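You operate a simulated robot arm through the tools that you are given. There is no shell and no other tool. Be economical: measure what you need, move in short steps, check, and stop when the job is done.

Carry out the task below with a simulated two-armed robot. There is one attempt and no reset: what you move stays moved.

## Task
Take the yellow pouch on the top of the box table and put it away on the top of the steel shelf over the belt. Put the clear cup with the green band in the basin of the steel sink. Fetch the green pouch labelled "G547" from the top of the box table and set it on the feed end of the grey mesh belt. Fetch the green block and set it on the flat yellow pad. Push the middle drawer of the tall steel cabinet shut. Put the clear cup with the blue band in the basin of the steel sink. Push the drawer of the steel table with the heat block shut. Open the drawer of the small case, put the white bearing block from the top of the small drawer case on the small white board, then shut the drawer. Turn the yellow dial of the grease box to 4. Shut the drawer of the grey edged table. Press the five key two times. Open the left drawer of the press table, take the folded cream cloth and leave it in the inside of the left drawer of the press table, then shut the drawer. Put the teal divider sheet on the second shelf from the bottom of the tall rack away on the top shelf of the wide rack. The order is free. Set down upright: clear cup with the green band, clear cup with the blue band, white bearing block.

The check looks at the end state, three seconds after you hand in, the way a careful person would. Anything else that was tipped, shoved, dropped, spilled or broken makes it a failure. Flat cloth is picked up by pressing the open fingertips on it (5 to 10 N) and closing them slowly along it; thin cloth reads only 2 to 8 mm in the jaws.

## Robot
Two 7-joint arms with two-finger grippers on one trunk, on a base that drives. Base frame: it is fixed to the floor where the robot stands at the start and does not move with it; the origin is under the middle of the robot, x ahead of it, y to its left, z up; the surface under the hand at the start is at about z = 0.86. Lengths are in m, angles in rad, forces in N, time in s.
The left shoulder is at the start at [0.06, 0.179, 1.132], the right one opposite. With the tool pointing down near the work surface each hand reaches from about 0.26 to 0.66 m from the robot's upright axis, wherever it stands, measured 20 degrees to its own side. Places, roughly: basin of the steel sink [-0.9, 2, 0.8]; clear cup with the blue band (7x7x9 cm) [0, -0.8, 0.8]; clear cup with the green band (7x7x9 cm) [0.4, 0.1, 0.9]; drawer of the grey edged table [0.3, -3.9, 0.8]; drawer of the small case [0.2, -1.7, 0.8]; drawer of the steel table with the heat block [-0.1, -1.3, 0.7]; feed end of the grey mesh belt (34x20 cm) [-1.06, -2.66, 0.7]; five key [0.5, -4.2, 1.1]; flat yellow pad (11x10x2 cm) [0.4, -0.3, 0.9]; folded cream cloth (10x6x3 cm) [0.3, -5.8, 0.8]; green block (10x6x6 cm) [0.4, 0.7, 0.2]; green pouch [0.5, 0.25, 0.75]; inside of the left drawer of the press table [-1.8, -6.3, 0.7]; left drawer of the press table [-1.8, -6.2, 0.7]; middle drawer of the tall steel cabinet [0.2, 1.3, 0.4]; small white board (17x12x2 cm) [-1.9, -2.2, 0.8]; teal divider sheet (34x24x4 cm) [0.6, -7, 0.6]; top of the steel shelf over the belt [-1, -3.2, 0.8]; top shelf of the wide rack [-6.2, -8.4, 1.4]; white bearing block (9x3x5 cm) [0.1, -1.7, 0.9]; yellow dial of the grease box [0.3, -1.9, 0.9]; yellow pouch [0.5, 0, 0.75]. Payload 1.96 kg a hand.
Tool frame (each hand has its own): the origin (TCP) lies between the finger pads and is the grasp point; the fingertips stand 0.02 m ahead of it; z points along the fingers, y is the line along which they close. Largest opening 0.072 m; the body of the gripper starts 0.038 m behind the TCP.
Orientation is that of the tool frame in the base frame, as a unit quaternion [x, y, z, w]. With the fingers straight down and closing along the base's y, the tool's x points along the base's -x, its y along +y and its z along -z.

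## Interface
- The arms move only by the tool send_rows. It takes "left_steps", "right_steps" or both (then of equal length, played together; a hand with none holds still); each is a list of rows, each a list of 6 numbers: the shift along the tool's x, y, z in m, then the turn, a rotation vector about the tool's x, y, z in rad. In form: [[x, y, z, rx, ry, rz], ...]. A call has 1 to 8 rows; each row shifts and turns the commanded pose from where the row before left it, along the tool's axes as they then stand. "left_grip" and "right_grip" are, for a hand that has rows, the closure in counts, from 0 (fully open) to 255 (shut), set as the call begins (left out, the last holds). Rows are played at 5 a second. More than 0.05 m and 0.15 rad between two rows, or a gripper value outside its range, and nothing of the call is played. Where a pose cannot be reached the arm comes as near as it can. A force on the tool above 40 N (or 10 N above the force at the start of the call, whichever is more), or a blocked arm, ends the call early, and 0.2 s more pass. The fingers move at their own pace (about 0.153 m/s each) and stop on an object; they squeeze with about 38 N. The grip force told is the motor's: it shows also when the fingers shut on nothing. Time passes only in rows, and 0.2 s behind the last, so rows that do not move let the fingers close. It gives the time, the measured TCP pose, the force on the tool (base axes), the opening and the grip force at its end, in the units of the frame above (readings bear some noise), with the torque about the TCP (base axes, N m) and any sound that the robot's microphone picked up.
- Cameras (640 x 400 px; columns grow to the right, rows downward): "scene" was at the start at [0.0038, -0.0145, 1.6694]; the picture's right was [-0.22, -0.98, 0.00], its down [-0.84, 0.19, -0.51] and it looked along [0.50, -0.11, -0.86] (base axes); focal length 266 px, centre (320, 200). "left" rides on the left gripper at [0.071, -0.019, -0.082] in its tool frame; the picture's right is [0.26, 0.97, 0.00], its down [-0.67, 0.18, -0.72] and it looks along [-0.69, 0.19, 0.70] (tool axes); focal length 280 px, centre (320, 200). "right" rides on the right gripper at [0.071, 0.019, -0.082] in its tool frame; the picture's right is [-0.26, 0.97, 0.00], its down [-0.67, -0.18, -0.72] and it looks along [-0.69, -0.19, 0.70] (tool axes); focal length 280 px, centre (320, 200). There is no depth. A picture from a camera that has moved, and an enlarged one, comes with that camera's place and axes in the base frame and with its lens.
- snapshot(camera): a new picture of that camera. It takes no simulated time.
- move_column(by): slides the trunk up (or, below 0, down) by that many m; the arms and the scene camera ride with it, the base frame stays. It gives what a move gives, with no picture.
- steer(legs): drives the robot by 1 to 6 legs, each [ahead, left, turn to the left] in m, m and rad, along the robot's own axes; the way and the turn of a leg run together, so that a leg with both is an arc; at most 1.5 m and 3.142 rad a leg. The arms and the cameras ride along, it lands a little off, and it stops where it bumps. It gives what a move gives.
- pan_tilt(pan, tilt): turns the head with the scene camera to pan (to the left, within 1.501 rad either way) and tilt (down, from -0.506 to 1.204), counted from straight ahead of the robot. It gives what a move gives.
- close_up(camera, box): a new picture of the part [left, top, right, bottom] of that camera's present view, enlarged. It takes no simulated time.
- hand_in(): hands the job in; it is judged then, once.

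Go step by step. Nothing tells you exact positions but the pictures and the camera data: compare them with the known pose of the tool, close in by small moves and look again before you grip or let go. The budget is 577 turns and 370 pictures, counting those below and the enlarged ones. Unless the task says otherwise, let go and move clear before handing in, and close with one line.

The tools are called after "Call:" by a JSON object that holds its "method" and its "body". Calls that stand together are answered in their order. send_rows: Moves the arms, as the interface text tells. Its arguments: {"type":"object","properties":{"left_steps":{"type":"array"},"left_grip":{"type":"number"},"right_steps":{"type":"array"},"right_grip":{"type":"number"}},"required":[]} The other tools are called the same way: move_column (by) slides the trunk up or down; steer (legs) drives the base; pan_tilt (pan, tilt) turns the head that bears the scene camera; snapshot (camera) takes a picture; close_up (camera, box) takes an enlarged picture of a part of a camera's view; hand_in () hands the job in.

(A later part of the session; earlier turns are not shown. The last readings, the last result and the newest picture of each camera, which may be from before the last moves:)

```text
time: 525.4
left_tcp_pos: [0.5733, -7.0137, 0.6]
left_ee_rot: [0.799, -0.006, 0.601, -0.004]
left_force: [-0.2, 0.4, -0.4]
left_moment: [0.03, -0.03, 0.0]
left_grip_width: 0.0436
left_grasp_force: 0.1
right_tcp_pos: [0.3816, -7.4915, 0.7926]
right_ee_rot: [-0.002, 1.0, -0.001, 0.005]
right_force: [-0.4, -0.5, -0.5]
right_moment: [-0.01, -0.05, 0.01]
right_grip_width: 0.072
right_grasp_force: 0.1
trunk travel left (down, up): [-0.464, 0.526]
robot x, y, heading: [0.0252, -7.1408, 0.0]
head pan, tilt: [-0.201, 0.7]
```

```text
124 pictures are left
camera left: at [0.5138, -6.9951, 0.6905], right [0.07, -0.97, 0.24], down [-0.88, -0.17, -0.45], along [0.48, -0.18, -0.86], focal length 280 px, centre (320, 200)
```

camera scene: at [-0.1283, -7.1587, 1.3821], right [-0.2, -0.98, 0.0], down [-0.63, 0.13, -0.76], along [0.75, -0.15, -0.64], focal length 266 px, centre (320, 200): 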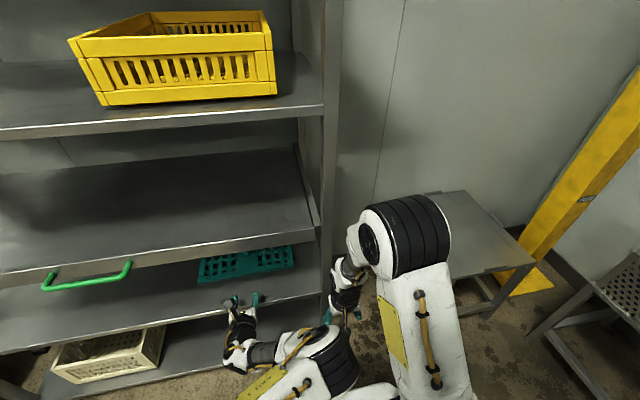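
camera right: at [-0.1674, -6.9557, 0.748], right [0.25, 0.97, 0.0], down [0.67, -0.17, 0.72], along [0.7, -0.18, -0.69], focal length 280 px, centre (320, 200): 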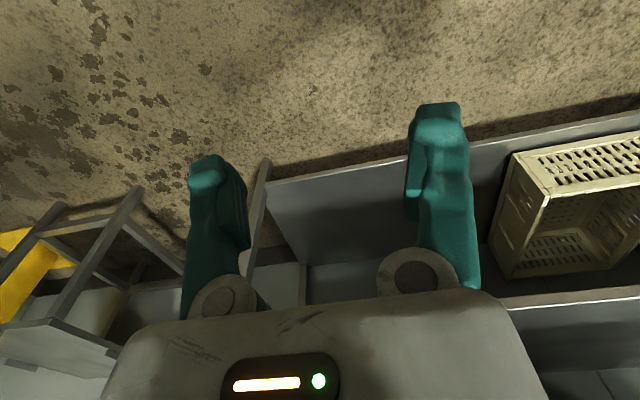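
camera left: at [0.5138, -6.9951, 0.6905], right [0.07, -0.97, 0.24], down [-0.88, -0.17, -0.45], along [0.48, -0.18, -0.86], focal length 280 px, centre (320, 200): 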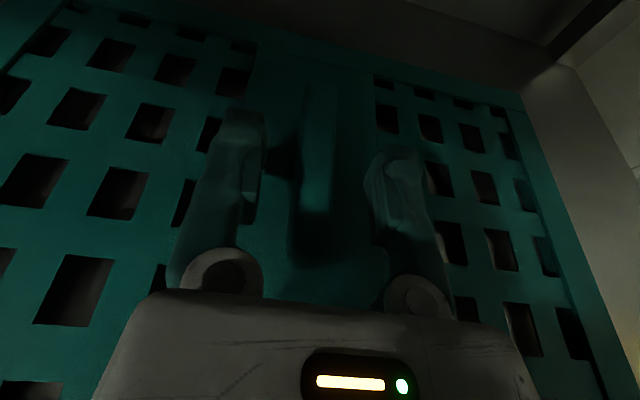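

Call:
{"method": "send_rows", "body": {"left_steps": [[-0.008, 0, 0.002, 0, 0, 0], [0, 0, 0, 0, 0, 0]]}}

Call:
{"method": "send_rows", "body": {"left_steps": [[0, 0, 0, 0, 0, 0], [0, 0, 0, 0, 0, 0], [0, 0, 0, 0, 0, 0]], "left_grip": 255}}

Call:
{"method": "move_column", "body": {"by": 0.03}}

Call:
{"method": "snapshot", "body": {"camera": "left"}}

Call:
{"method": "snapshot", "body": {"camera": "scene"}}

```text
time: 525.9
left_tcp_pos: [0.5752, -7.0126, 0.5993]
left_ee_rot: [0.794, -0.006, 0.608, -0.003]
left_force: [0.6, 0.7, 22.4]
left_moment: [-0.27, 1.47, -0.05]
left_grip_width: 0.0438
left_grasp_force: 0.0
right_tcp_pos: [0.3803, -7.4909, 0.7931]
right_ee_rot: [-0.003, 1.0, -0.002, 0.005]
right_force: [0.5, 0.5, -0.7]
right_moment: [-0.02, -0.02, 0.03]
right_grip_width: 0.0722
right_grasp_force: 0.1
trunk travel left (down, up): [-0.464, 0.526]
robot x, y, heading: [0.0267, -7.1395, -0.001]
head pan, tilt: [-0.201, 0.7]
stopped in row 2 (left hand): the force on the tool passed its limit at 44 N (the readings are from after the stop); the commanded pose is now the measured one
```

```text
time: 526.7
left_tcp_pos: [0.5746, -7.0131, 0.5987]
left_ee_rot: [0.795, -0.006, 0.606, -0.004]
left_force: [9.8, 4.8, 36.8]
left_moment: [-0.47, 1.07, 0.46]
left_grip_width: 0.015
left_grasp_force: 37.7
right_tcp_pos: [0.3805, -7.4907, 0.7924]
right_ee_rot: [-0.003, 1.0, -0.002, 0.005]
right_force: [-0.5, -0.2, 0.4]
right_moment: [0.01, 0.01, -0.01]
right_grip_width: 0.0718
right_grasp_force: 0.0
trunk travel left (down, up): [-0.464, 0.526]
robot x, y, heading: [0.0268, -7.1409, -0.003]
head pan, tilt: [-0.201, 0.7]
```

```text
time: 527.5
left_tcp_pos: [0.5736, -7.0121, 0.6233]
left_ee_rot: [0.797, -0.006, 0.603, -0.004]
left_force: [0.7, -0.6, -4.8]
left_moment: [0.03, 0.05, 0.03]
left_grip_width: 0.0151
left_grasp_force: 37.6
right_tcp_pos: [0.3826, -7.4909, 0.822]
right_ee_rot: [-0.002, 1.0, -0.002, 0.004]
right_force: [0.1, 1.0, -0.3]
right_moment: [-0.01, 0.01, -0.04]
right_grip_width: 0.0721
right_grasp_force: 0.0
trunk travel left (down, up): [-0.494, 0.496]
robot x, y, heading: [0.0289, -7.1414, -0.002]
head pan, tilt: [-0.201, 0.7]
```

```text
123 pictures are left
camera left: at [0.5148, -6.9949, 0.7146], right [0.07, -0.97, 0.24], down [-0.87, -0.17, -0.46], along [0.48, -0.18, -0.86], focal length 280 px, centre (320, 200)
```

left: 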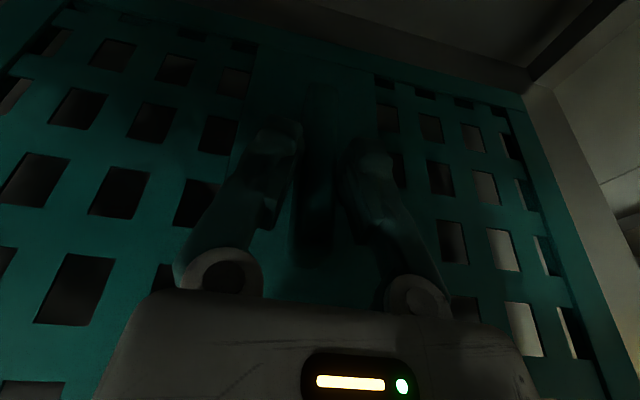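

```text
122 pictures are left
camera scene: at [0.0488, -7.159, 1.412], right [-0.2, -0.98, 0.0], down [-0.63, 0.13, -0.76], along [0.75, -0.15, -0.64], focal length 266 px, centre (320, 200)
```

scene: 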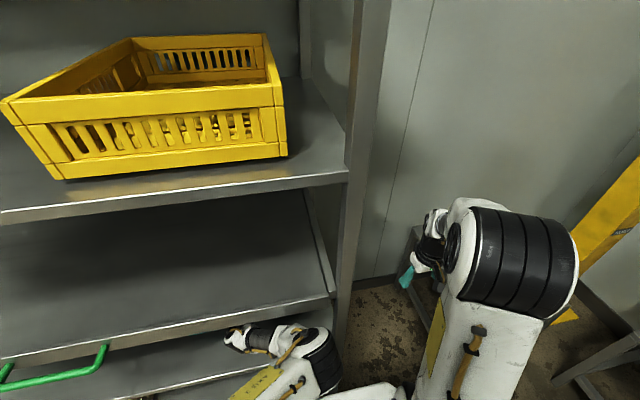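

Sheet is lifted. Back straight out of the rack.

Call:
{"method": "steer", "body": {"legs": [[-0.45, 0, 0]]}}

Call:
{"method": "snapshot", "body": {"camera": "scene"}}

Call:
{"method": "snapshot", "body": {"camera": "left"}}

```text
time: 530.2
left_tcp_pos: [0.1271, -7.0103, 0.6254]
left_ee_rot: [0.797, -0.004, 0.604, -0.005]
left_force: [0.1, 0.3, -3.3]
left_moment: [-0.04, 0.12, 0.01]
left_grip_width: 0.0151
left_grasp_force: 38.1
right_tcp_pos: [-0.0643, -7.4896, 0.8225]
right_ee_rot: [-0.003, 1.0, -0.001, 0.004]
right_force: [0.4, 0.8, 0.1]
right_moment: [-0.02, 0.01, -0.04]
right_grip_width: 0.0719
right_grasp_force: 0.0
trunk travel left (down, up): [-0.494, 0.496]
robot x, y, heading: [-0.4218, -7.1429, 0.002]
head pan, tilt: [-0.201, 0.7]
```

```text
121 pictures are left
camera scene: at [-0.3994, -7.1581, 1.4122], right [-0.2, -0.98, 0.0], down [-0.63, 0.13, -0.77], along [0.75, -0.15, -0.64], focal length 266 px, centre (320, 200)
```

scene: 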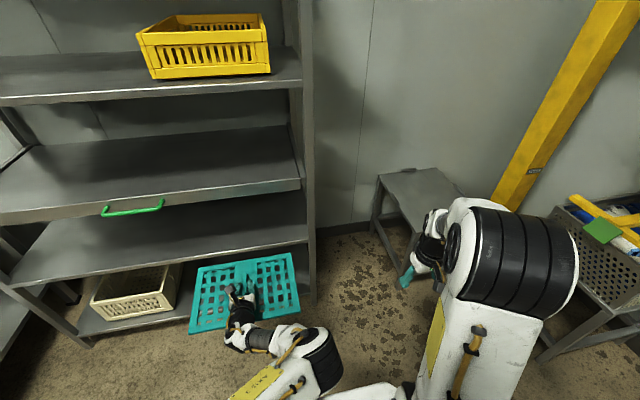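

```text
120 pictures are left
camera left: at [0.0672, -6.9929, 0.7159], right [0.07, -0.97, 0.24], down [-0.87, -0.17, -0.46], along [0.49, -0.18, -0.86], focal length 280 px, centre (320, 200)
```

left: 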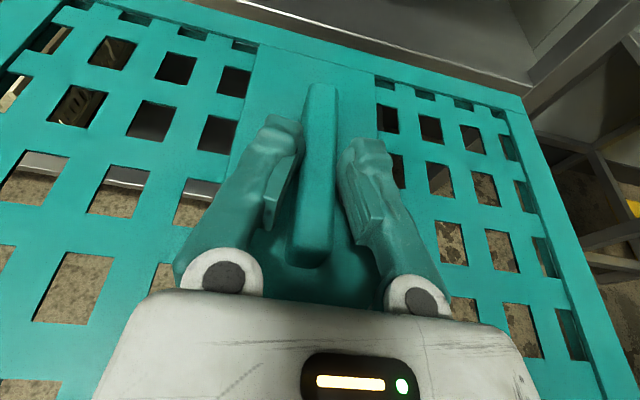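

Sheet held by its fin. Raise it and head north around the press table, then look west for the wide rack.

Call:
{"method": "move_column", "body": {"by": 0.4}}

Call:
{"method": "steer", "body": {"legs": [[0, 0, 1.57], [1.4, 0, 0], [0.4, 0, 0], [0, 0, 1.57]]}}

Call:
{"method": "pan_tilt", "body": {"pan": 0.2, "tilt": 0.25}}

Call:
{"method": "snapshot", "body": {"camera": "scene"}}

```text
time: 534.0
left_tcp_pos: [0.1271, -7.0106, 1.0235]
left_ee_rot: [0.797, -0.005, 0.604, -0.004]
left_force: [0.4, -1.0, -4.4]
left_moment: [0.0, 0.07, -0.02]
left_grip_width: 0.0151
left_grasp_force: 38.0
right_tcp_pos: [-0.063, -7.4897, 1.2223]
right_ee_rot: [-0.004, 1.0, -0.002, 0.005]
right_force: [-0.3, 1.0, -0.3]
right_moment: [-0.01, 0.02, -0.01]
right_grip_width: 0.0723
right_grasp_force: 0.1
trunk travel left (down, up): [-0.894, 0.096]
robot x, y, heading: [-0.4172, -7.1414, -0.002]
head pan, tilt: [-0.201, 0.7]
```

```text
time: 550.7
left_tcp_pos: [-0.946, -5.4559, 1.0254]
left_ee_rot: [0.014, 0.797, 0.003, -0.604]
left_force: [-0.5, -0.4, -4.4]
left_moment: [0.01, -0.1, 0.02]
left_grip_width: 0.015
left_grasp_force: 37.9
right_tcp_pos: [-0.7452, -4.9808, 1.2221]
right_ee_rot: [1.0, -0.006, -0.005, -0.002]
right_force: [-0.7, 0.8, 0.4]
right_moment: [0.02, 0.0, -0.01]
right_grip_width: 0.072
right_grasp_force: 0.1
trunk travel left (down, up): [-0.894, 0.096]
robot x, y, heading: [-0.3946, -5.3371, 3.117]
head pan, tilt: [-0.201, 0.7]
```

```text
time: 551.6
left_tcp_pos: [-0.9461, -5.4567, 1.0238]
left_ee_rot: [0.014, 0.797, 0.002, -0.603]
left_force: [1.0, 0.1, -5.6]
left_moment: [-0.01, -0.07, 0.0]
left_grip_width: 0.0152
left_grasp_force: 37.8
right_tcp_pos: [-0.7429, -4.9817, 1.2211]
right_ee_rot: [1.0, -0.007, -0.004, -0.002]
right_force: [-0.1, 0.1, -0.1]
right_moment: [0.01, 0.01, -0.01]
right_grip_width: 0.072
right_grasp_force: 0.0
trunk travel left (down, up): [-0.894, 0.096]
robot x, y, heading: [-0.3943, -5.3382, 3.121]
head pan, tilt: [0.201, 0.25]
```

```text
119 pictures are left
camera scene: at [-0.4299, -5.3555, 1.8529], right [-0.18, 0.98, 0.0], down [0.24, 0.04, -0.97], along [-0.95, -0.17, -0.25], focal length 266 px, centre (320, 200)
```

scene: 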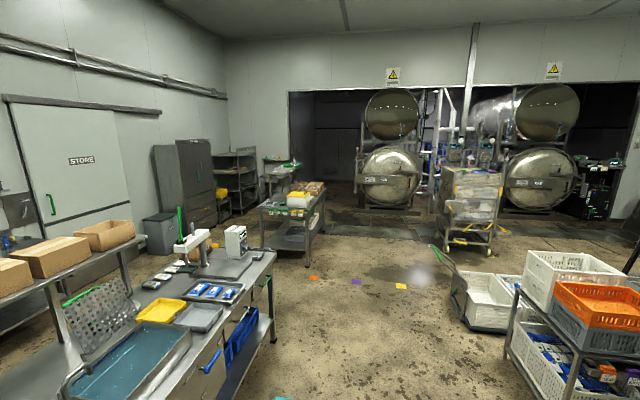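

The wide rack is at the far left beyond a central table. Drive west in stages.

Call:
{"method": "steer", "body": {"legs": [[1.5, 0, 0.01], [1.5, 0, 0]]}}

Call:
{"method": "pan_tilt", "body": {"pan": 0.6, "tilt": 0.35}}

Call:
{"method": "snapshot", "body": {"camera": "scene"}}

```text
time: 566.1
left_tcp_pos: [-3.9419, -5.4476, 1.024]
left_ee_rot: [0.002, 0.796, -0.006, -0.605]
left_force: [0.1, -0.5, -4.2]
left_moment: [-0.01, -0.08, 0.01]
left_grip_width: 0.0152
left_grasp_force: 38.5
right_tcp_pos: [-3.7555, -4.9671, 1.2221]
right_ee_rot: [1.0, 0.007, -0.005, -0.001]
right_force: [-0.3, -0.1, 0.4]
right_moment: [0.02, -0.05, 0.0]
right_grip_width: 0.0722
right_grasp_force: 0.0
trunk travel left (down, up): [-0.894, 0.096]
robot x, y, heading: [-3.3948, -5.3138, -3.133]
head pan, tilt: [0.201, 0.25]
```

```text
time: 566.9
left_tcp_pos: [-3.9423, -5.4487, 1.0239]
left_ee_rot: [0.002, 0.797, -0.006, -0.604]
left_force: [0.4, 0.2, -4.3]
left_moment: [0.0, -0.11, -0.03]
left_grip_width: 0.0151
left_grasp_force: 37.5
right_tcp_pos: [-3.7548, -4.9668, 1.2212]
right_ee_rot: [1.0, 0.008, -0.004, -0.001]
right_force: [-1.0, 0.0, -0.6]
right_moment: [-0.01, 0.01, -0.02]
right_grip_width: 0.0719
right_grasp_force: 0.1
trunk travel left (down, up): [-0.894, 0.096]
robot x, y, heading: [-3.3997, -5.3152, -3.134]
head pan, tilt: [0.6, 0.351]
```

```text
118 pictures are left
camera scene: at [-3.4147, -5.3659, 1.8436], right [-0.57, 0.82, 0.0], down [0.28, 0.2, -0.94], along [-0.77, -0.54, -0.34], focal length 266 px, centre (320, 200)
```

scene: 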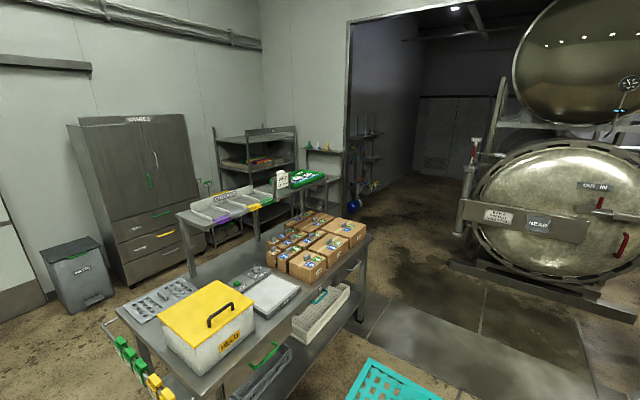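

Call:
{"method": "steer", "body": {"legs": [[1.3, 0, 0], [1.1, 0, 0], [0, 0, 1.565]]}}

Call:
{"method": "pan_tilt", "body": {"pan": 0, "tilt": 0.3}}

Call:
{"method": "snapshot", "body": {"camera": "scene"}}

```text
time: 577.7
left_tcp_pos: [-6.2023, -5.4235, 1.0215]
left_ee_rot: [0.015, 0.799, 0.001, -0.601]
left_force: [2.1, 3.7, -3.2]
left_moment: [0.07, 0.01, -0.15]
left_grip_width: 0.0164
left_grasp_force: 38.2
right_tcp_pos: [-6.0036, -4.9488, 1.2211]
right_ee_rot: [1.0, -0.005, -0.004, -0.002]
right_force: [-0.8, 0.1, 0.5]
right_moment: [0.0, -0.04, -0.01]
right_grip_width: 0.0718
right_grasp_force: 0.1
trunk travel left (down, up): [-0.894, 0.096]
robot x, y, heading: [-5.6555, -5.3023, 3.121]
head pan, tilt: [0.6, 0.351]
stopped in leg 2: the force on the tool passed its limit at 47 N (the readings are from after the stop); the commanded pose is now the measured one
```

```text
time: 578.7
left_tcp_pos: [-6.2019, -5.4243, 1.0231]
left_ee_rot: [0.014, 0.798, 0.0, -0.602]
left_force: [1.3, 4.4, -3.2]
left_moment: [0.1, 0.06, -0.39]
left_grip_width: 0.0162
left_grasp_force: 38.9
right_tcp_pos: [-6.004, -4.9479, 1.2214]
right_ee_rot: [1.0, -0.005, -0.005, -0.002]
right_force: [0.8, -0.2, -0.2]
right_moment: [0.03, -0.02, 0.01]
right_grip_width: 0.0722
right_grasp_force: 0.1
trunk travel left (down, up): [-0.894, 0.096]
robot x, y, heading: [-5.6534, -5.3044, 3.124]
head pan, tilt: [0.0, 0.3]
```

```text
117 pictures are left
camera scene: at [-5.6891, -5.3019, 1.8483], right [0.02, 1.0, 0.0], down [0.3, -0.01, -0.96], along [-0.95, 0.02, -0.3], focal length 266 px, centre (320, 200)
```

scene: 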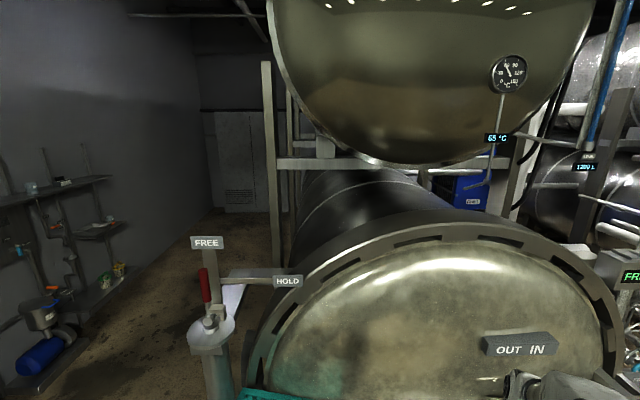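

I touched the tank with the sheet's edge. Back off at once and check.

Call:
{"method": "steer", "body": {"legs": [[-0.4, 0, 0]]}}

Call:
{"method": "snapshot", "body": {"camera": "left"}}

Call:
{"method": "pan_tilt", "body": {"pan": 0.2, "tilt": 0.6}}

Call:
{"method": "snapshot", "body": {"camera": "scene"}}

```text
time: 581.1
left_tcp_pos: [-5.8073, -5.4333, 1.0228]
left_ee_rot: [0.013, 0.798, 0.0, -0.602]
left_force: [-0.1, 0.4, -4.6]
left_moment: [0.0, -0.05, -0.02]
left_grip_width: 0.0154
left_grasp_force: 38.1
right_tcp_pos: [-5.6089, -4.9568, 1.2208]
right_ee_rot: [1.0, -0.004, -0.003, -0.002]
right_force: [0.0, 0.4, -0.5]
right_moment: [0.01, 0.03, -0.03]
right_grip_width: 0.0721
right_grasp_force: 0.0
trunk travel left (down, up): [-0.894, 0.096]
robot x, y, heading: [-5.2578, -5.31, 3.123]
head pan, tilt: [0.0, 0.3]
```

```text
116 pictures are left
camera left: at [-5.7481, -5.4521, 1.1133], right [-0.05, 0.97, 0.24], down [0.88, 0.16, -0.45], along [-0.48, 0.18, -0.86], focal length 280 px, centre (320, 200)
```

left: 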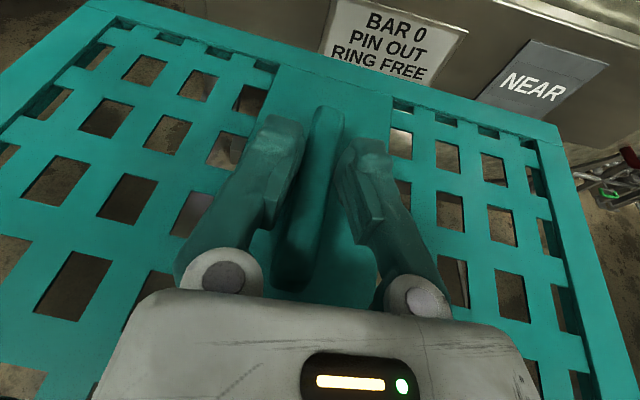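

```text
time: 582.0
left_tcp_pos: [-5.8053, -5.4324, 1.0233]
left_ee_rot: [0.014, 0.798, 0.001, -0.602]
left_force: [-0.5, -0.3, -4.3]
left_moment: [-0.02, -0.05, 0.0]
left_grip_width: 0.0153
left_grasp_force: 38.0
right_tcp_pos: [-5.6089, -4.9561, 1.2221]
right_ee_rot: [1.0, -0.005, -0.004, -0.001]
right_force: [0.1, 1.0, -1.2]
right_moment: [0.0, -0.03, 0.03]
right_grip_width: 0.072
right_grasp_force: 0.0
trunk travel left (down, up): [-0.894, 0.096]
robot x, y, heading: [-5.2591, -5.3118, 3.123]
head pan, tilt: [0.201, 0.6]
```

```text
115 pictures are left
camera scene: at [-5.2865, -5.3281, 1.8209], right [-0.18, 0.98, 0.0], down [0.56, 0.1, -0.83], along [-0.81, -0.15, -0.56], focal length 266 px, centre (320, 200)
```

scene: 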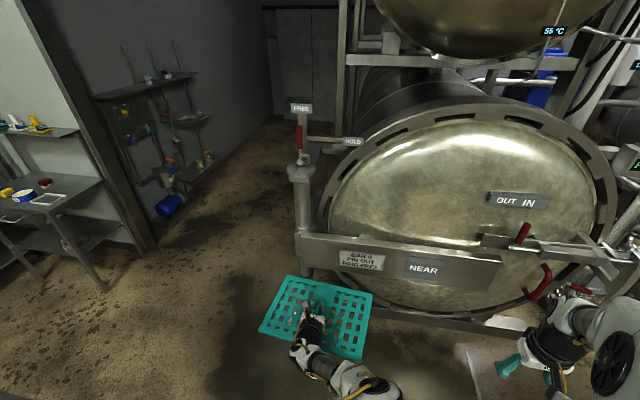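

Call:
{"method": "steer", "body": {"legs": [[0.15, 0, 0], [0, 0, 1.59], [0, -0.25, 0], [0.7, 0, 0]]}}

Call:
{"method": "pan_tilt", "body": {"pan": 0, "tilt": 0.4}}

Call:
{"method": "snapshot", "body": {"camera": "scene"}}

```text
time: 592.2
left_tcp_pos: [-5.4929, -6.5603, 1.0232]
left_ee_rot: [0.567, -0.561, 0.435, 0.417]
left_force: [0.3, 1.1, -4.0]
left_moment: [0.02, -0.03, 0.01]
left_grip_width: 0.0148
left_grasp_force: 38.3
right_tcp_pos: [-5.9791, -6.3844, 1.2225]
right_ee_rot: [0.695, 0.719, -0.005, 0.002]
right_force: [0.3, 0.3, -0.1]
right_moment: [-0.02, -0.03, 0.0]
right_grip_width: 0.0722
right_grasp_force: 0.1
trunk travel left (down, up): [-0.894, 0.096]
robot x, y, heading: [-5.638, -6.0191, -1.55]
head pan, tilt: [0.201, 0.6]
```

```text
time: 592.9
left_tcp_pos: [-5.494, -6.5609, 1.0216]
left_ee_rot: [0.568, -0.562, 0.435, 0.416]
left_force: [-0.1, 0.0, -4.7]
left_moment: [0.04, -0.01, -0.05]
left_grip_width: 0.0147
left_grasp_force: 38.3
right_tcp_pos: [-5.9777, -6.3858, 1.2216]
right_ee_rot: [0.695, 0.719, -0.004, 0.002]
right_force: [-0.3, 0.8, -0.5]
right_moment: [0.0, 0.04, 0.03]
right_grip_width: 0.0721
right_grasp_force: 0.0
trunk travel left (down, up): [-0.894, 0.096]
robot x, y, heading: [-5.6406, -6.0192, -1.54]
head pan, tilt: [0.0, 0.4]
```

```text
114 pictures are left
camera scene: at [-5.6407, -6.0526, 1.8389], right [-1.0, -0.03, 0.0], down [-0.01, 0.39, -0.92], along [0.03, -0.92, -0.39], focal length 266 px, centre (320, 200)
```

scene: 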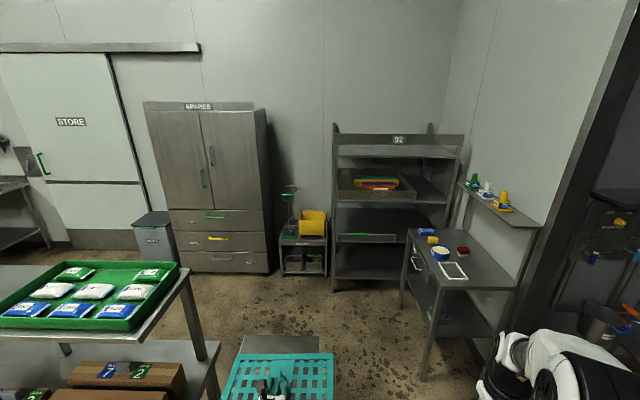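

Call:
{"method": "close_up", "body": {"camera": "scene", "box": [310, 110, 490, 300]}}

```text
2.11 times, centred on (400, 205) of scene
camera zoom: at [-5.6407, -6.0526, 1.8389], right [-1.0, -0.03, 0.0], down [-0.01, 0.39, -0.92], along [0.03, -0.92, -0.39], focal length 560 px, centre (152, 190)
```

zoom: 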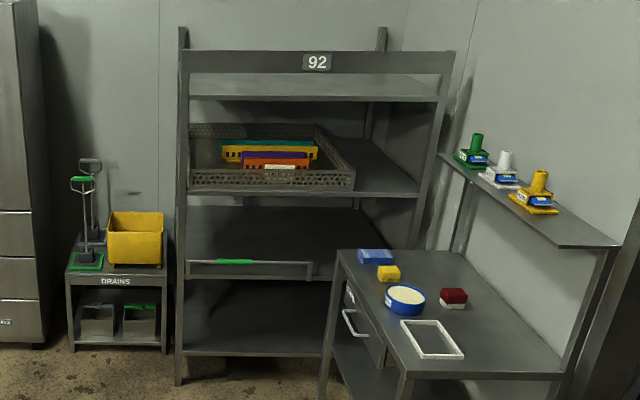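

The rack "92" has its top shelf at z≈1.36 with a header bar in front (bottom ≈1.44). A small table limits approach to x≳-5.95. Move closer, retract the right arm, and measure the gap.

Call:
{"method": "steer", "body": {"legs": [[0.6, 0, -0.02], [0, -0.28, 0]]}}

Call:
{"method": "send_rows", "body": {"left_steps": [[0, 0.03, 0, 0, 0, 0], [0, 0.03, 0, 0, 0, 0], [0, 0.03, 0, 0, 0, 0], [0, 0.03, 0, 0, 0, 0], [0, 0.03, 0, 0, 0, 0]], "right_steps": [[0.02, 0.03, 0, 0, 0, 0], [0.02, 0.03, 0, 0, 0, 0], [0.02, 0, 0, 0, 0, 0], [0, 0, 0, 0, 0, 0], [0, 0, 0, 0, 0, 0]]}}

Call:
{"method": "pan_tilt", "body": {"pan": 0, "tilt": 0.35}}

Call:
{"method": "snapshot", "body": {"camera": "scene"}}

```text
time: 597.8
left_tcp_pos: [-5.7754, -7.1639, 1.0214]
left_ee_rot: [-0.562, 0.568, -0.429, -0.421]
left_force: [0.2, 0.5, -3.9]
left_moment: [0.06, -0.02, 0.01]
left_grip_width: 0.0147
left_grasp_force: 37.6
right_tcp_pos: [-6.2544, -6.9778, 1.2223]
right_ee_rot: [0.703, 0.711, -0.005, 0.003]
right_force: [-0.3, 0.6, -1.1]
right_moment: [0.0, 0.02, 0.0]
right_grip_width: 0.0719
right_grasp_force: 0.1
trunk travel left (down, up): [-0.894, 0.096]
robot x, y, heading: [-5.9087, -6.6194, -1.564]
head pan, tilt: [0.0, 0.4]
```

```text
time: 598.9
left_tcp_pos: [-5.8396, -7.1925, 1.0416]
left_ee_rot: [0.606, -0.507, 0.459, 0.405]
left_force: [0.5, -0.6, 0.7]
left_moment: [0.02, 0.02, 0.02]
left_grip_width: 0.0
left_grasp_force: 29.5
right_tcp_pos: [-6.1949, -6.9155, 1.2209]
right_ee_rot: [0.703, 0.711, -0.004, 0.003]
right_force: [0.2, -0.3, -0.4]
right_moment: [0.0, 0.0, 0.0]
right_grip_width: 0.0722
right_grasp_force: 0.0
trunk travel left (down, up): [-0.894, 0.096]
robot x, y, heading: [-5.9053, -6.6189, -1.571]
head pan, tilt: [0.0, 0.4]
stopped in row 5 (left hand): the arm was blocked; the commanded pose is now the measured one
```

```text
time: 599.6
left_tcp_pos: [-5.8393, -7.1943, 1.0406]
left_ee_rot: [0.607, -0.507, 0.459, 0.405]
left_force: [-0.5, -0.6, 0.0]
left_moment: [0.01, 0.0, -0.01]
left_grip_width: 0.0
left_grasp_force: 29.6
right_tcp_pos: [-6.1945, -6.9158, 1.2207]
right_ee_rot: [0.703, 0.711, -0.004, 0.002]
right_force: [0.8, 0.3, 0.0]
right_moment: [-0.01, -0.02, -0.01]
right_grip_width: 0.0723
right_grasp_force: 0.0
trunk travel left (down, up): [-0.894, 0.096]
robot x, y, heading: [-5.9048, -6.6184, -1.569]
head pan, tilt: [0.0, 0.351]
```

```text
112 pictures are left
camera scene: at [-5.9103, -6.6521, 1.8435], right [-1.0, 0.0, 0.0], down [0.0, 0.34, -0.94], along [0.0, -0.94, -0.34], focal length 266 px, centre (320, 200)
```

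scene: 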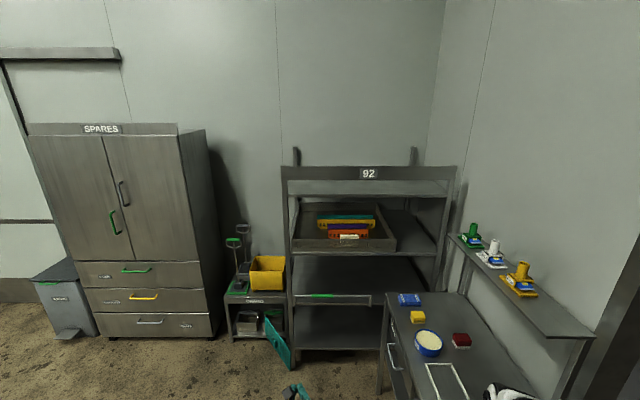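

The sheet was knocked out of the grip (arm blocked) and fell. Look where it is.

Call:
{"method": "pan_tilt", "body": {"pan": 0.1, "tilt": 0.8}}

Call:
{"method": "snapshot", "body": {"camera": "scene"}}

Call:
{"method": "snapshot", "body": {"camera": "left"}}

```text
time: 600.5
left_tcp_pos: [-5.839, -7.1932, 1.0427]
left_ee_rot: [0.607, -0.508, 0.458, 0.405]
left_force: [0.3, -0.2, -0.3]
left_moment: [-0.01, 0.01, -0.02]
left_grip_width: 0.0001
left_grasp_force: 29.8
right_tcp_pos: [-6.1949, -6.9156, 1.2215]
right_ee_rot: [0.703, 0.711, -0.005, 0.002]
right_force: [-0.2, 0.0, 0.0]
right_moment: [0.0, -0.01, -0.01]
right_grip_width: 0.072
right_grasp_force: 0.1
trunk travel left (down, up): [-0.894, 0.096]
robot x, y, heading: [-5.9081, -6.6195, -1.564]
head pan, tilt: [0.099, 0.799]
```

```text
111 pictures are left
camera scene: at [-5.9026, -6.6392, 1.804], right [-0.99, -0.1, 0.0], down [-0.07, 0.71, -0.7], along [0.07, -0.69, -0.72], focal length 266 px, centre (320, 200)
```

scene: 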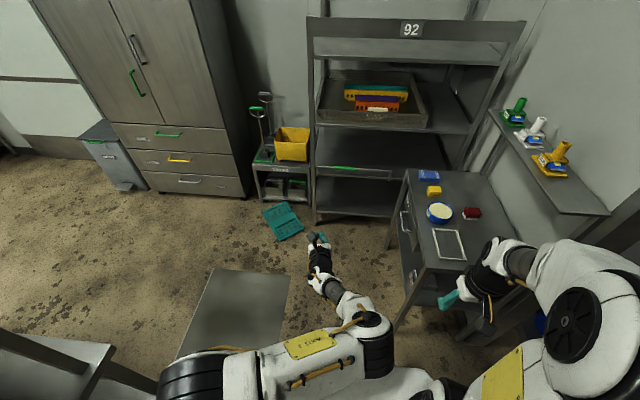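

```text
110 pictures are left
camera left: at [-5.8278, -7.1294, 1.1303], right [-0.94, -0.21, 0.28], down [-0.33, 0.82, -0.47], along [-0.13, -0.53, -0.84], focal length 280 px, centre (320, 200)
```

left: 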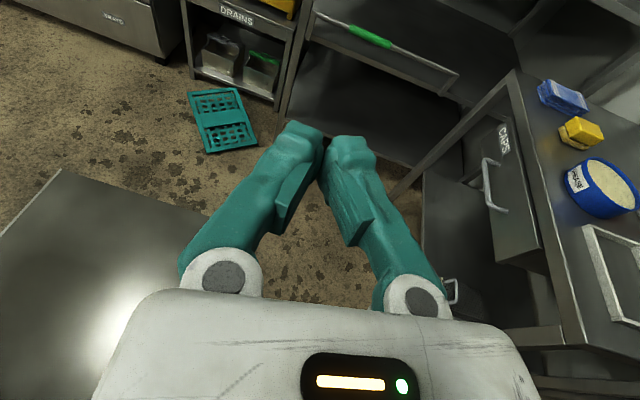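

Call:
{"method": "close_up", "body": {"camera": "scene", "box": [230, 80, 350, 260]}}

Call:
{"method": "close_up", "body": {"camera": "left", "box": [160, 0, 420, 170]}}

```text
2.22 times, centred on (290, 170) of scene
camera zoom: at [-5.9026, -6.6392, 1.804], right [-0.99, -0.1, 0.0], down [-0.07, 0.71, -0.7], along [0.07, -0.69, -0.72], focal length 591 px, centre (387, 267)
```

zoom: 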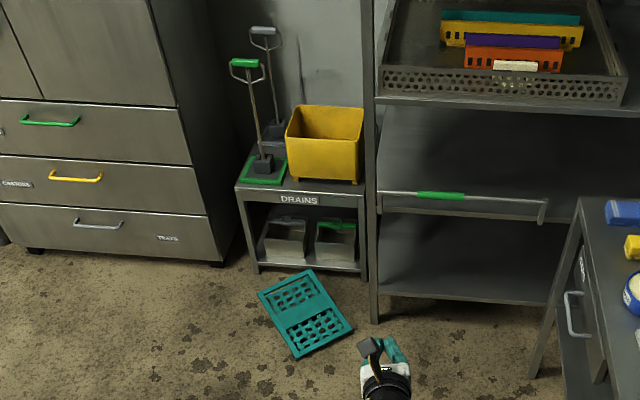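

```text
2.35 times, centred on (290, 85) of left
camera zoom: at [-5.8278, -7.1294, 1.1303], right [-0.94, -0.21, 0.28], down [-0.33, 0.82, -0.47], along [-0.13, -0.53, -0.84], focal length 660 px, centre (391, 471)
```

zoom: 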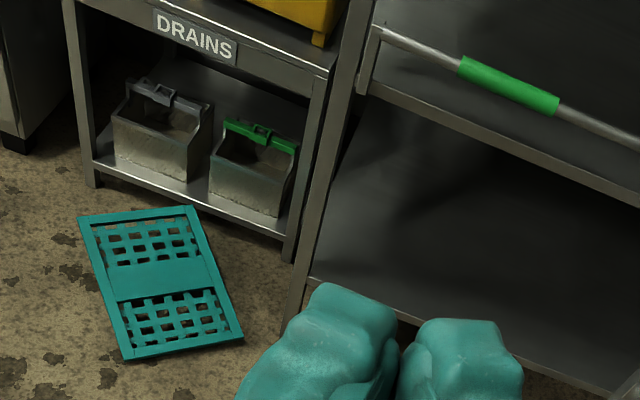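

The sheet lies upside-down on the floor near [-5.44, -8.04], tilted on its fin; nothing else seems disturbed. Let me measure the rack opening precisely before planning the recovery.

Call:
{"method": "move_column", "body": {"by": 0.09}}

Call:
{"method": "pan_tilt", "body": {"pan": -0.05, "tilt": 0.35}}

Call:
{"method": "close_up", "body": {"camera": "scene", "box": [270, 120, 480, 260]}}

```text
time: 601.7
left_tcp_pos: [-5.8391, -7.1928, 1.1314]
left_ee_rot: [0.607, -0.508, 0.458, 0.405]
left_force: [0.3, -0.1, 0.0]
left_moment: [0.04, 0.01, 0.0]
left_grip_width: 0.0
left_grasp_force: 29.4
right_tcp_pos: [-6.195, -6.9174, 1.311]
right_ee_rot: [0.703, 0.711, -0.004, 0.002]
right_force: [-0.2, -0.3, -0.1]
right_moment: [-0.02, 0.01, -0.03]
right_grip_width: 0.072
right_grasp_force: 0.1
trunk travel left (down, up): [-0.984, 0.006]
robot x, y, heading: [-5.9091, -6.6169, -1.565]
head pan, tilt: [0.099, 0.799]
```

```text
time: 602.6
left_tcp_pos: [-5.8398, -7.1926, 1.1307]
left_ee_rot: [0.606, -0.508, 0.458, 0.405]
left_force: [0.4, 0.3, -0.1]
left_moment: [-0.04, -0.03, 0.0]
left_grip_width: 0.0001
left_grasp_force: 29.9
right_tcp_pos: [-6.1965, -6.9161, 1.3122]
right_ee_rot: [0.704, 0.711, -0.004, 0.002]
right_force: [-0.1, 0.3, -0.4]
right_moment: [0.01, -0.01, 0.02]
right_grip_width: 0.0721
right_grasp_force: 0.1
trunk travel left (down, up): [-0.984, 0.006]
robot x, y, heading: [-5.9045, -6.6203, -1.566]
head pan, tilt: [-0.051, 0.351]
```

```text
2.86 times, centred on (375, 190) of scene
camera zoom: at [-5.9151, -6.6519, 1.9335], right [-1.0, 0.05, 0.0], down [0.02, 0.34, -0.94], along [-0.04, -0.94, -0.34], focal length 759 px, centre (163, 229)
```

zoom: 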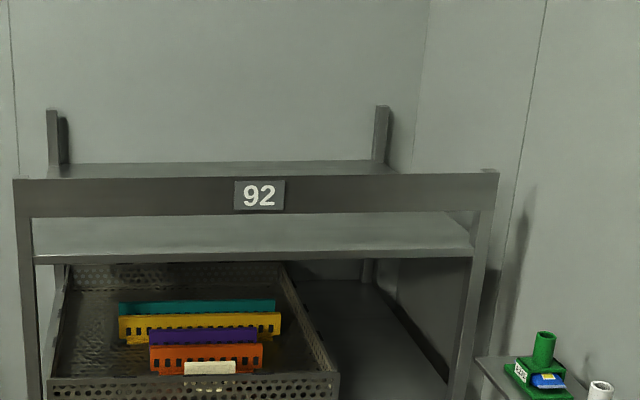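

Plan: re-orient the right hand to forward-pointing, grip the raised short edge of the sheet from the NW, swing it over its floor edge so the fin faces up, then re-grip the fin with a steeply pitched hand to reach over the header. First re-orient the hands.

Call:
{"method": "send_rows", "body": {"left_steps": [[0.045, -0.01, -0.02, 0, 0, 0], [0.045, -0.01, -0.02, 0, 0, 0], [0.04, -0.01, -0.02, 0, 0, 0], [0.03, -0.01, -0.035, 0, 0, 0], [0, -0.02, -0.04, 0, 0, 0], [0, -0.02, -0.04, 0, 0, 0], [0, 0, 0, 0, 0, 0], [0, 0, 0, 0, 0, 0]], "right_steps": [[0, 0, 0, 0, 0, -0.145], [0, 0, 0, 0, 0, -0.145], [0, 0, 0, 0, 0, -0.145], [0, 0, 0, 0, 0, -0.145], [0, 0, 0, 0, 0, -0.145], [0, 0, 0, 0, 0, -0.145], [0, 0, 0, 0, 0, -0.145], [0, 0, 0, 0, 0, -0.145]]}}

Call:
{"method": "send_rows", "body": {"right_steps": [[0, 0, 0, 0, 0, -0.145], [0, 0, 0, 0, 0, -0.145], [0, 0, 0, 0, 0, -0.12], [0, 0, 0.04, 0, 0, 0], [0, 0, 0.04, 0, 0, 0], [0, 0, 0.04, 0, 0, 0], [0, 0, 0.04, 0, 0, 0], [0, 0, 0, 0, 0, 0]]}}

Call:
{"method": "send_rows", "body": {"right_steps": [[0, 0, 0, 0.145, 0, 0], [0, 0, 0, 0.145, 0, 0], [0, 0, 0, 0.145, 0, 0], [0, 0, 0, 0.145, 0, 0], [0, 0, 0, 0.145, 0, 0], [0, 0, 0, 0.145, 0, 0], [0, 0, 0, 0.145, 0, 0], [0, 0, 0, 0.145, 0, 0]]}}

Call:
{"method": "send_rows", "body": {"right_steps": [[0, 0, 0, 0.145, 0, 0], [0, 0, 0, 0.145, 0, 0], [0, 0, 0, 0.12, 0, 0], [0, 0, 0, 0, 0, -0.145], [0, 0, 0, 0, 0, -0.145], [0, 0, 0, 0, 0, -0.145], [0, 0, 0, 0, 0, 0]]}}

```text
refused: row 1 steps farther than a row can; nothing moved
```

```text
time: 604.4
left_tcp_pos: [-5.8399, -7.1912, 1.1316]
left_ee_rot: [0.607, -0.509, 0.456, 0.406]
left_force: [0.6, 0.2, -0.7]
left_moment: [-0.02, -0.03, -0.01]
left_grip_width: 0.0
left_grasp_force: 29.1
right_tcp_pos: [-6.1973, -6.9164, 1.1496]
right_ee_rot: [0.544, 0.839, -0.005, 0.001]
right_force: [0.8, -0.3, 0.5]
right_moment: [-0.03, 0.03, -0.02]
right_grip_width: 0.0719
right_grasp_force: 0.0
trunk travel left (down, up): [-0.984, 0.006]
robot x, y, heading: [-5.9067, -6.6167, -1.565]
head pan, tilt: [-0.051, 0.351]
```

```text
time: 605.8
left_tcp_pos: [-5.8376, -7.1931, 1.1303]
left_ee_rot: [0.608, -0.508, 0.459, 0.403]
left_force: [-0.2, 0.2, 0.5]
left_moment: [-0.02, -0.03, 0.0]
left_grip_width: 0.0001
left_grasp_force: 29.5
right_tcp_pos: [-6.2615, -6.9657, 1.24]
right_ee_rot: [0.547, 0.661, -0.462, -0.223]
right_force: [0.4, -0.7, 0.3]
right_moment: [0.01, 0.04, 0.01]
right_grip_width: 0.0721
right_grasp_force: 0.1
trunk travel left (down, up): [-0.984, 0.006]
robot x, y, heading: [-5.9057, -6.6194, -1.567]
head pan, tilt: [-0.051, 0.351]
stopped in row 7 (right hand): the arm was blocked; the commanded pose is now the measured one
```

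```text
time: 606.4
left_tcp_pos: [-5.8321, -7.1904, 1.1298]
left_ee_rot: [0.609, -0.507, 0.461, 0.399]
left_force: [0.1, -1.3, -0.3]
left_moment: [0.02, 0.0, 0.07]
left_grip_width: 0.0
left_grasp_force: 29.7
right_tcp_pos: [-6.2613, -6.9617, 1.2319]
right_ee_rot: [0.687, 0.536, -0.452, -0.193]
right_force: [0.4, 0.5, 0.1]
right_moment: [0.02, 0.01, 0.0]
right_grip_width: 0.0719
right_grasp_force: 0.0
trunk travel left (down, up): [-0.984, 0.006]
robot x, y, heading: [-5.9053, -6.621, -1.568]
head pan, tilt: [-0.051, 0.351]
stopped in row 2 (right hand): the arm was blocked; the commanded pose is now the measured one
```

The batched moves went wrong after a refusal, and arms blocked each other. Look at the arms before continuing.

Call:
{"method": "pan_tilt", "body": {"pan": 0, "tilt": 1.1}}

Call:
{"method": "snapshot", "body": {"camera": "scene"}}

```text
time: 607.5
left_tcp_pos: [-5.8319, -7.1908, 1.1284]
left_ee_rot: [0.609, -0.508, 0.461, 0.399]
left_force: [-0.2, -0.4, -0.6]
left_moment: [0.0, 0.0, -0.01]
left_grip_width: 0.0
left_grasp_force: 29.4
right_tcp_pos: [-6.2615, -6.9604, 1.2315]
right_ee_rot: [0.686, 0.535, -0.454, -0.193]
right_force: [-0.4, 0.4, 0.0]
right_moment: [0.02, -0.02, 0.02]
right_grip_width: 0.0719
right_grasp_force: 0.0
trunk travel left (down, up): [-0.984, 0.006]
robot x, y, heading: [-5.9079, -6.6197, -1.569]
head pan, tilt: [0.0, 1.1]
```

```text
106 pictures are left
camera scene: at [-5.9102, -6.6221, 1.8722], right [-1.0, 0.0, 0.0], down [0.0, 0.89, -0.45], along [0.0, -0.45, -0.89], focal length 266 px, centre (320, 200)
```

scene: 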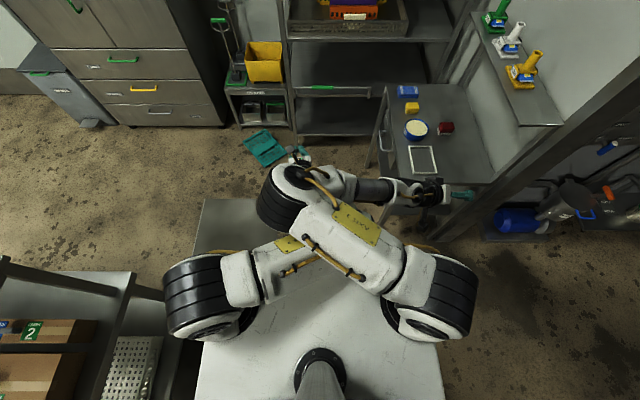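

The right arm lies across the left. Back away to open space, then move the right hand outward to untangle.

Call:
{"method": "steer", "body": {"legs": [[-0.45, 0, 0]]}}

Call:
{"method": "send_rows", "body": {"right_steps": [[-0.031, -0.007, 0.035, 0, 0, 0], [-0.031, -0.007, 0.035, 0, 0, 0], [-0.031, -0.007, 0.035, 0, 0, 0]]}}

Call:
{"method": "snapshot", "body": {"camera": "scene"}}

```text
time: 610.2
left_tcp_pos: [-5.8283, -6.7402, 1.1267]
left_ee_rot: [0.612, -0.504, 0.463, 0.395]
left_force: [-0.6, -1.2, 0.0]
left_moment: [-0.02, -0.01, 0.01]
left_grip_width: 0.0002
left_grasp_force: 29.5
right_tcp_pos: [-6.262, -6.5156, 1.2308]
right_ee_rot: [0.683, 0.54, -0.453, -0.19]
right_force: [0.3, 0.0, 0.2]
right_moment: [0.0, 0.01, -0.02]
right_grip_width: 0.0719
right_grasp_force: 0.0
trunk travel left (down, up): [-0.984, 0.006]
robot x, y, heading: [-5.9113, -6.1664, -1.556]
head pan, tilt: [0.0, 1.1]
```

```text
time: 611.0
left_tcp_pos: [-5.8143, -6.7398, 1.127]
left_ee_rot: [0.614, -0.501, 0.473, 0.385]
left_force: [-0.6, 0.2, -0.2]
left_moment: [-0.03, 0.03, 0.05]
left_grip_width: 0.0
left_grasp_force: 29.9
right_tcp_pos: [-6.3599, -6.6196, 1.2337]
right_ee_rot: [0.687, 0.538, -0.454, -0.181]
right_force: [0.0, 0.3, 0.7]
right_moment: [0.03, -0.05, 0.01]
right_grip_width: 0.0716
right_grasp_force: 0.0
trunk travel left (down, up): [-0.984, 0.006]
robot x, y, heading: [-5.9105, -6.1674, -1.559]
head pan, tilt: [0.0, 1.1]
```

```text
105 pictures are left
camera scene: at [-5.9163, -6.1717, 1.8722], right [-1.0, -0.01, 0.0], down [-0.01, 0.89, -0.45], along [0.01, -0.45, -0.89], focal length 266 px, centre (320, 200)
```

scene: 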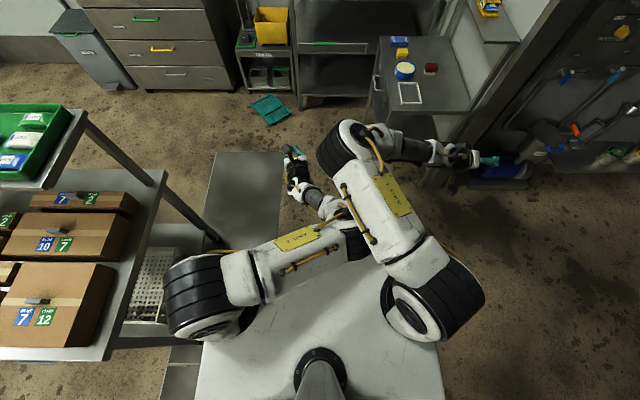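

Call:
{"method": "send_rows", "body": {"left_steps": [[0.002, -0.039, 0.008, 0, 0, 0], [0.002, -0.039, 0.008, 0, 0, 0], [0.002, -0.039, 0.008, 0, 0, 0], [0.002, -0.039, 0.008, 0, 0, 0], [0.002, -0.039, 0.008, 0, 0, 0]]}}

Call:
{"method": "send_rows", "body": {"right_steps": [[-0.031, -0.007, 0.035, 0, 0, 0], [-0.031, -0.007, 0.035, 0, 0, 0], [-0.031, 0.007, 0.01, 0, 0, 0], [-0.031, 0.007, 0.01, 0, 0, 0]]}}

Call:
{"method": "snapshot", "body": {"camera": "scene"}}

```text
time: 612.2
left_tcp_pos: [-5.6419, -6.756, 1.139]
left_ee_rot: [0.614, -0.487, 0.458, 0.419]
left_force: [0.5, -0.6, -0.6]
left_moment: [-0.04, -0.01, 0.01]
left_grip_width: 0.0001
left_grasp_force: 29.8
right_tcp_pos: [-6.3596, -6.616, 1.2317]
right_ee_rot: [0.683, 0.54, -0.454, -0.191]
right_force: [0.4, 0.2, 0.5]
right_moment: [-0.01, -0.01, -0.03]
right_grip_width: 0.0718
right_grasp_force: 0.1
trunk travel left (down, up): [-0.984, 0.006]
robot x, y, heading: [-5.9105, -6.1657, -1.553]
head pan, tilt: [0.0, 1.1]
```

```text
time: 613.2
left_tcp_pos: [-5.6412, -6.7555, 1.1415]
left_ee_rot: [0.614, -0.488, 0.46, 0.416]
left_force: [-1.3, -0.3, 1.0]
left_moment: [0.05, -0.02, 0.01]
left_grip_width: 0.0001
left_grasp_force: 29.8
right_tcp_pos: [-6.437, -6.7505, 1.2335]
right_ee_rot: [0.683, 0.54, -0.452, -0.191]
right_force: [-0.1, -0.2, -0.7]
right_moment: [-0.01, 0.03, -0.02]
right_grip_width: 0.072
right_grasp_force: 0.1
trunk travel left (down, up): [-0.984, 0.006]
robot x, y, heading: [-5.9108, -6.1699, -1.559]
head pan, tilt: [0.0, 1.1]
```

```text
104 pictures are left
camera scene: at [-5.9151, -6.1733, 1.8722], right [-1.0, -0.01, 0.0], down [-0.01, 0.89, -0.45], along [0.01, -0.45, -0.89], focal length 266 px, centre (320, 200)
```

scene: 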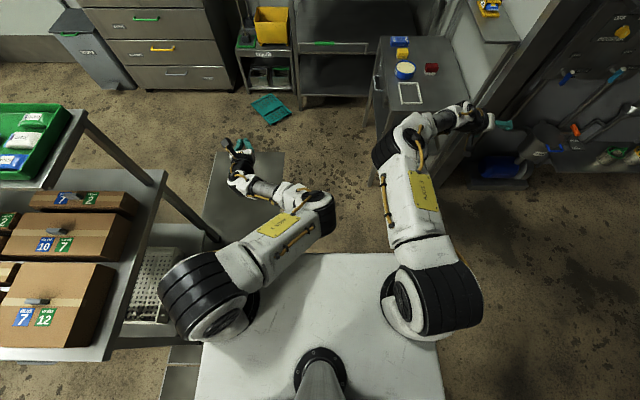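

Untangled. Now rotate the right hand to forward-pointing.

Call:
{"method": "send_rows", "body": {"right_steps": [[0, 0, 0, 0.0116, -0.1258, -0.0706], [0, 0, 0, 0.0116, -0.1258, -0.0706], [0, 0, 0, 0.0116, -0.1258, -0.0706], [0, 0, 0, 0.0116, -0.1258, -0.0706], [0, 0, 0, 0.0116, -0.1258, -0.0706], [0, 0, 0, 0.0116, -0.1258, -0.0706], [0, 0, 0, 0.0116, -0.1258, -0.0706], [0, 0, 0, 0.0116, -0.1258, -0.0706]]}}

Call:
{"method": "send_rows", "body": {"right_steps": [[0, 0, 0, 0.0116, -0.1258, -0.0706], [0, 0, 0, 0.0116, -0.1258, -0.0706], [0, 0, 0, 0.0116, -0.1258, -0.0706], [0, 0, 0, 0, 0, 0]]}}

Call:
{"method": "snapshot", "body": {"camera": "scene"}}

```text
time: 615.0
left_tcp_pos: [-5.6396, -6.7548, 1.1406]
left_ee_rot: [0.616, -0.486, 0.462, 0.414]
left_force: [-0.5, -0.5, -0.1]
left_moment: [-0.01, 0.04, 0.02]
left_grip_width: 0.0
left_grasp_force: 29.4
right_tcp_pos: [-6.4358, -6.7475, 1.2367]
right_ee_rot: [0.203, 0.705, -0.677, -0.054]
right_force: [-1.1, -0.4, -0.6]
right_moment: [-0.01, 0.04, 0.05]
right_grip_width: 0.072
right_grasp_force: 0.1
trunk travel left (down, up): [-0.984, 0.006]
robot x, y, heading: [-5.9147, -6.1697, -1.561]
head pan, tilt: [0.0, 1.1]
```

```text
time: 616.0
left_tcp_pos: [-5.6386, -6.754, 1.1399]
left_ee_rot: [0.616, -0.486, 0.462, 0.414]
left_force: [0.0, -0.7, 0.2]
left_moment: [0.01, 0.01, 0.03]
left_grip_width: 0.0
left_grasp_force: 29.7
right_tcp_pos: [-6.4346, -6.7485, 1.2357]
right_ee_rot: [-0.004, 0.709, -0.706, 0.005]
right_force: [-0.8, -0.4, -0.2]
right_moment: [0.0, 0.01, 0.01]
right_grip_width: 0.0721
right_grasp_force: 0.1
trunk travel left (down, up): [-0.984, 0.006]
robot x, y, heading: [-5.9137, -6.1672, -1.559]
head pan, tilt: [0.0, 1.1]
```

```text
103 pictures are left
camera scene: at [-5.9133, -6.1719, 1.8722], right [-1.0, -0.01, 0.0], down [-0.01, 0.89, -0.45], along [0.01, -0.45, -0.89], focal length 266 px, centre (320, 200)
```

scene: 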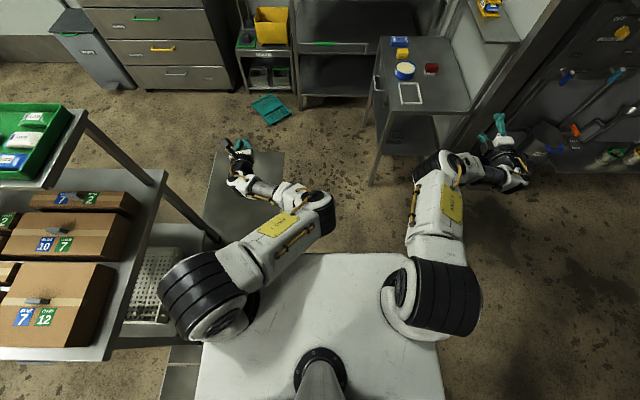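

Call:
{"method": "send_rows", "body": {"left_steps": [[0.03, 0, -0.035, 0, 0, 0], [0.03, 0, -0.035, 0, 0, 0], [0.03, 0, -0.035, 0, 0, 0], [0.03, 0, -0.035, 0, 0, 0], [0.03, 0, -0.035, 0, 0, 0], [0.03, 0, -0.035, 0, 0, 0]], "right_steps": [[-0.03, 0, 0, 0, 0, -0.145], [-0.03, 0, 0, 0, 0, -0.145], [-0.03, 0, 0, 0, 0, -0.145], [-0.03, 0, 0, 0, 0, 0], [-0.03, 0.01, 0, 0, 0, 0], [-0.03, 0.01, 0, 0, 0, 0]]}}

Call:
{"method": "snapshot", "body": {"camera": "scene"}}

```text
time: 617.4
left_tcp_pos: [-5.6447, -6.6319, 1.3419]
left_ee_rot: [0.613, -0.504, 0.462, 0.395]
left_force: [0.0, 0.3, 0.5]
left_moment: [-0.01, 0.01, -0.01]
left_grip_width: 0.0001
left_grasp_force: 29.5
left hand out of reach, approached as far as the arm can: row 5, 6
right_tcp_pos: [-6.2711, -6.7484, 1.1669]
right_ee_rot: [-0.156, 0.692, -0.689, -0.148]
right_force: [0.9, 0.0, -0.7]
right_moment: [-0.02, -0.01, -0.02]
right_grip_width: 0.072
right_grasp_force: 0.0
trunk travel left (down, up): [-0.984, 0.006]
robot x, y, heading: [-5.9092, -6.1704, -1.557]
head pan, tilt: [0.0, 1.1]
```

```text
102 pictures are left
camera scene: at [-5.9126, -6.1738, 1.8721], right [-1.0, -0.01, 0.0], down [-0.01, 0.89, -0.45], along [0.0, -0.45, -0.89], focal length 266 px, centre (320, 200)
```

scene: 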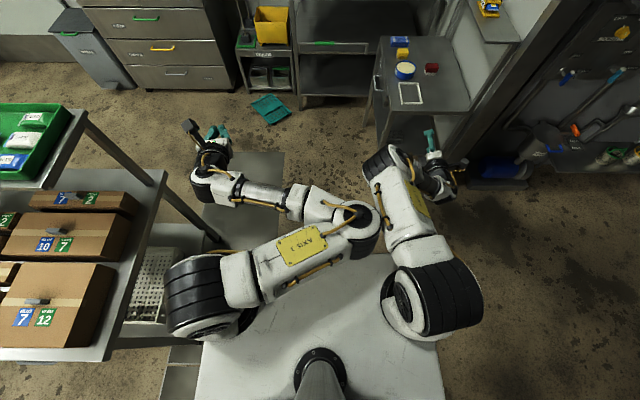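

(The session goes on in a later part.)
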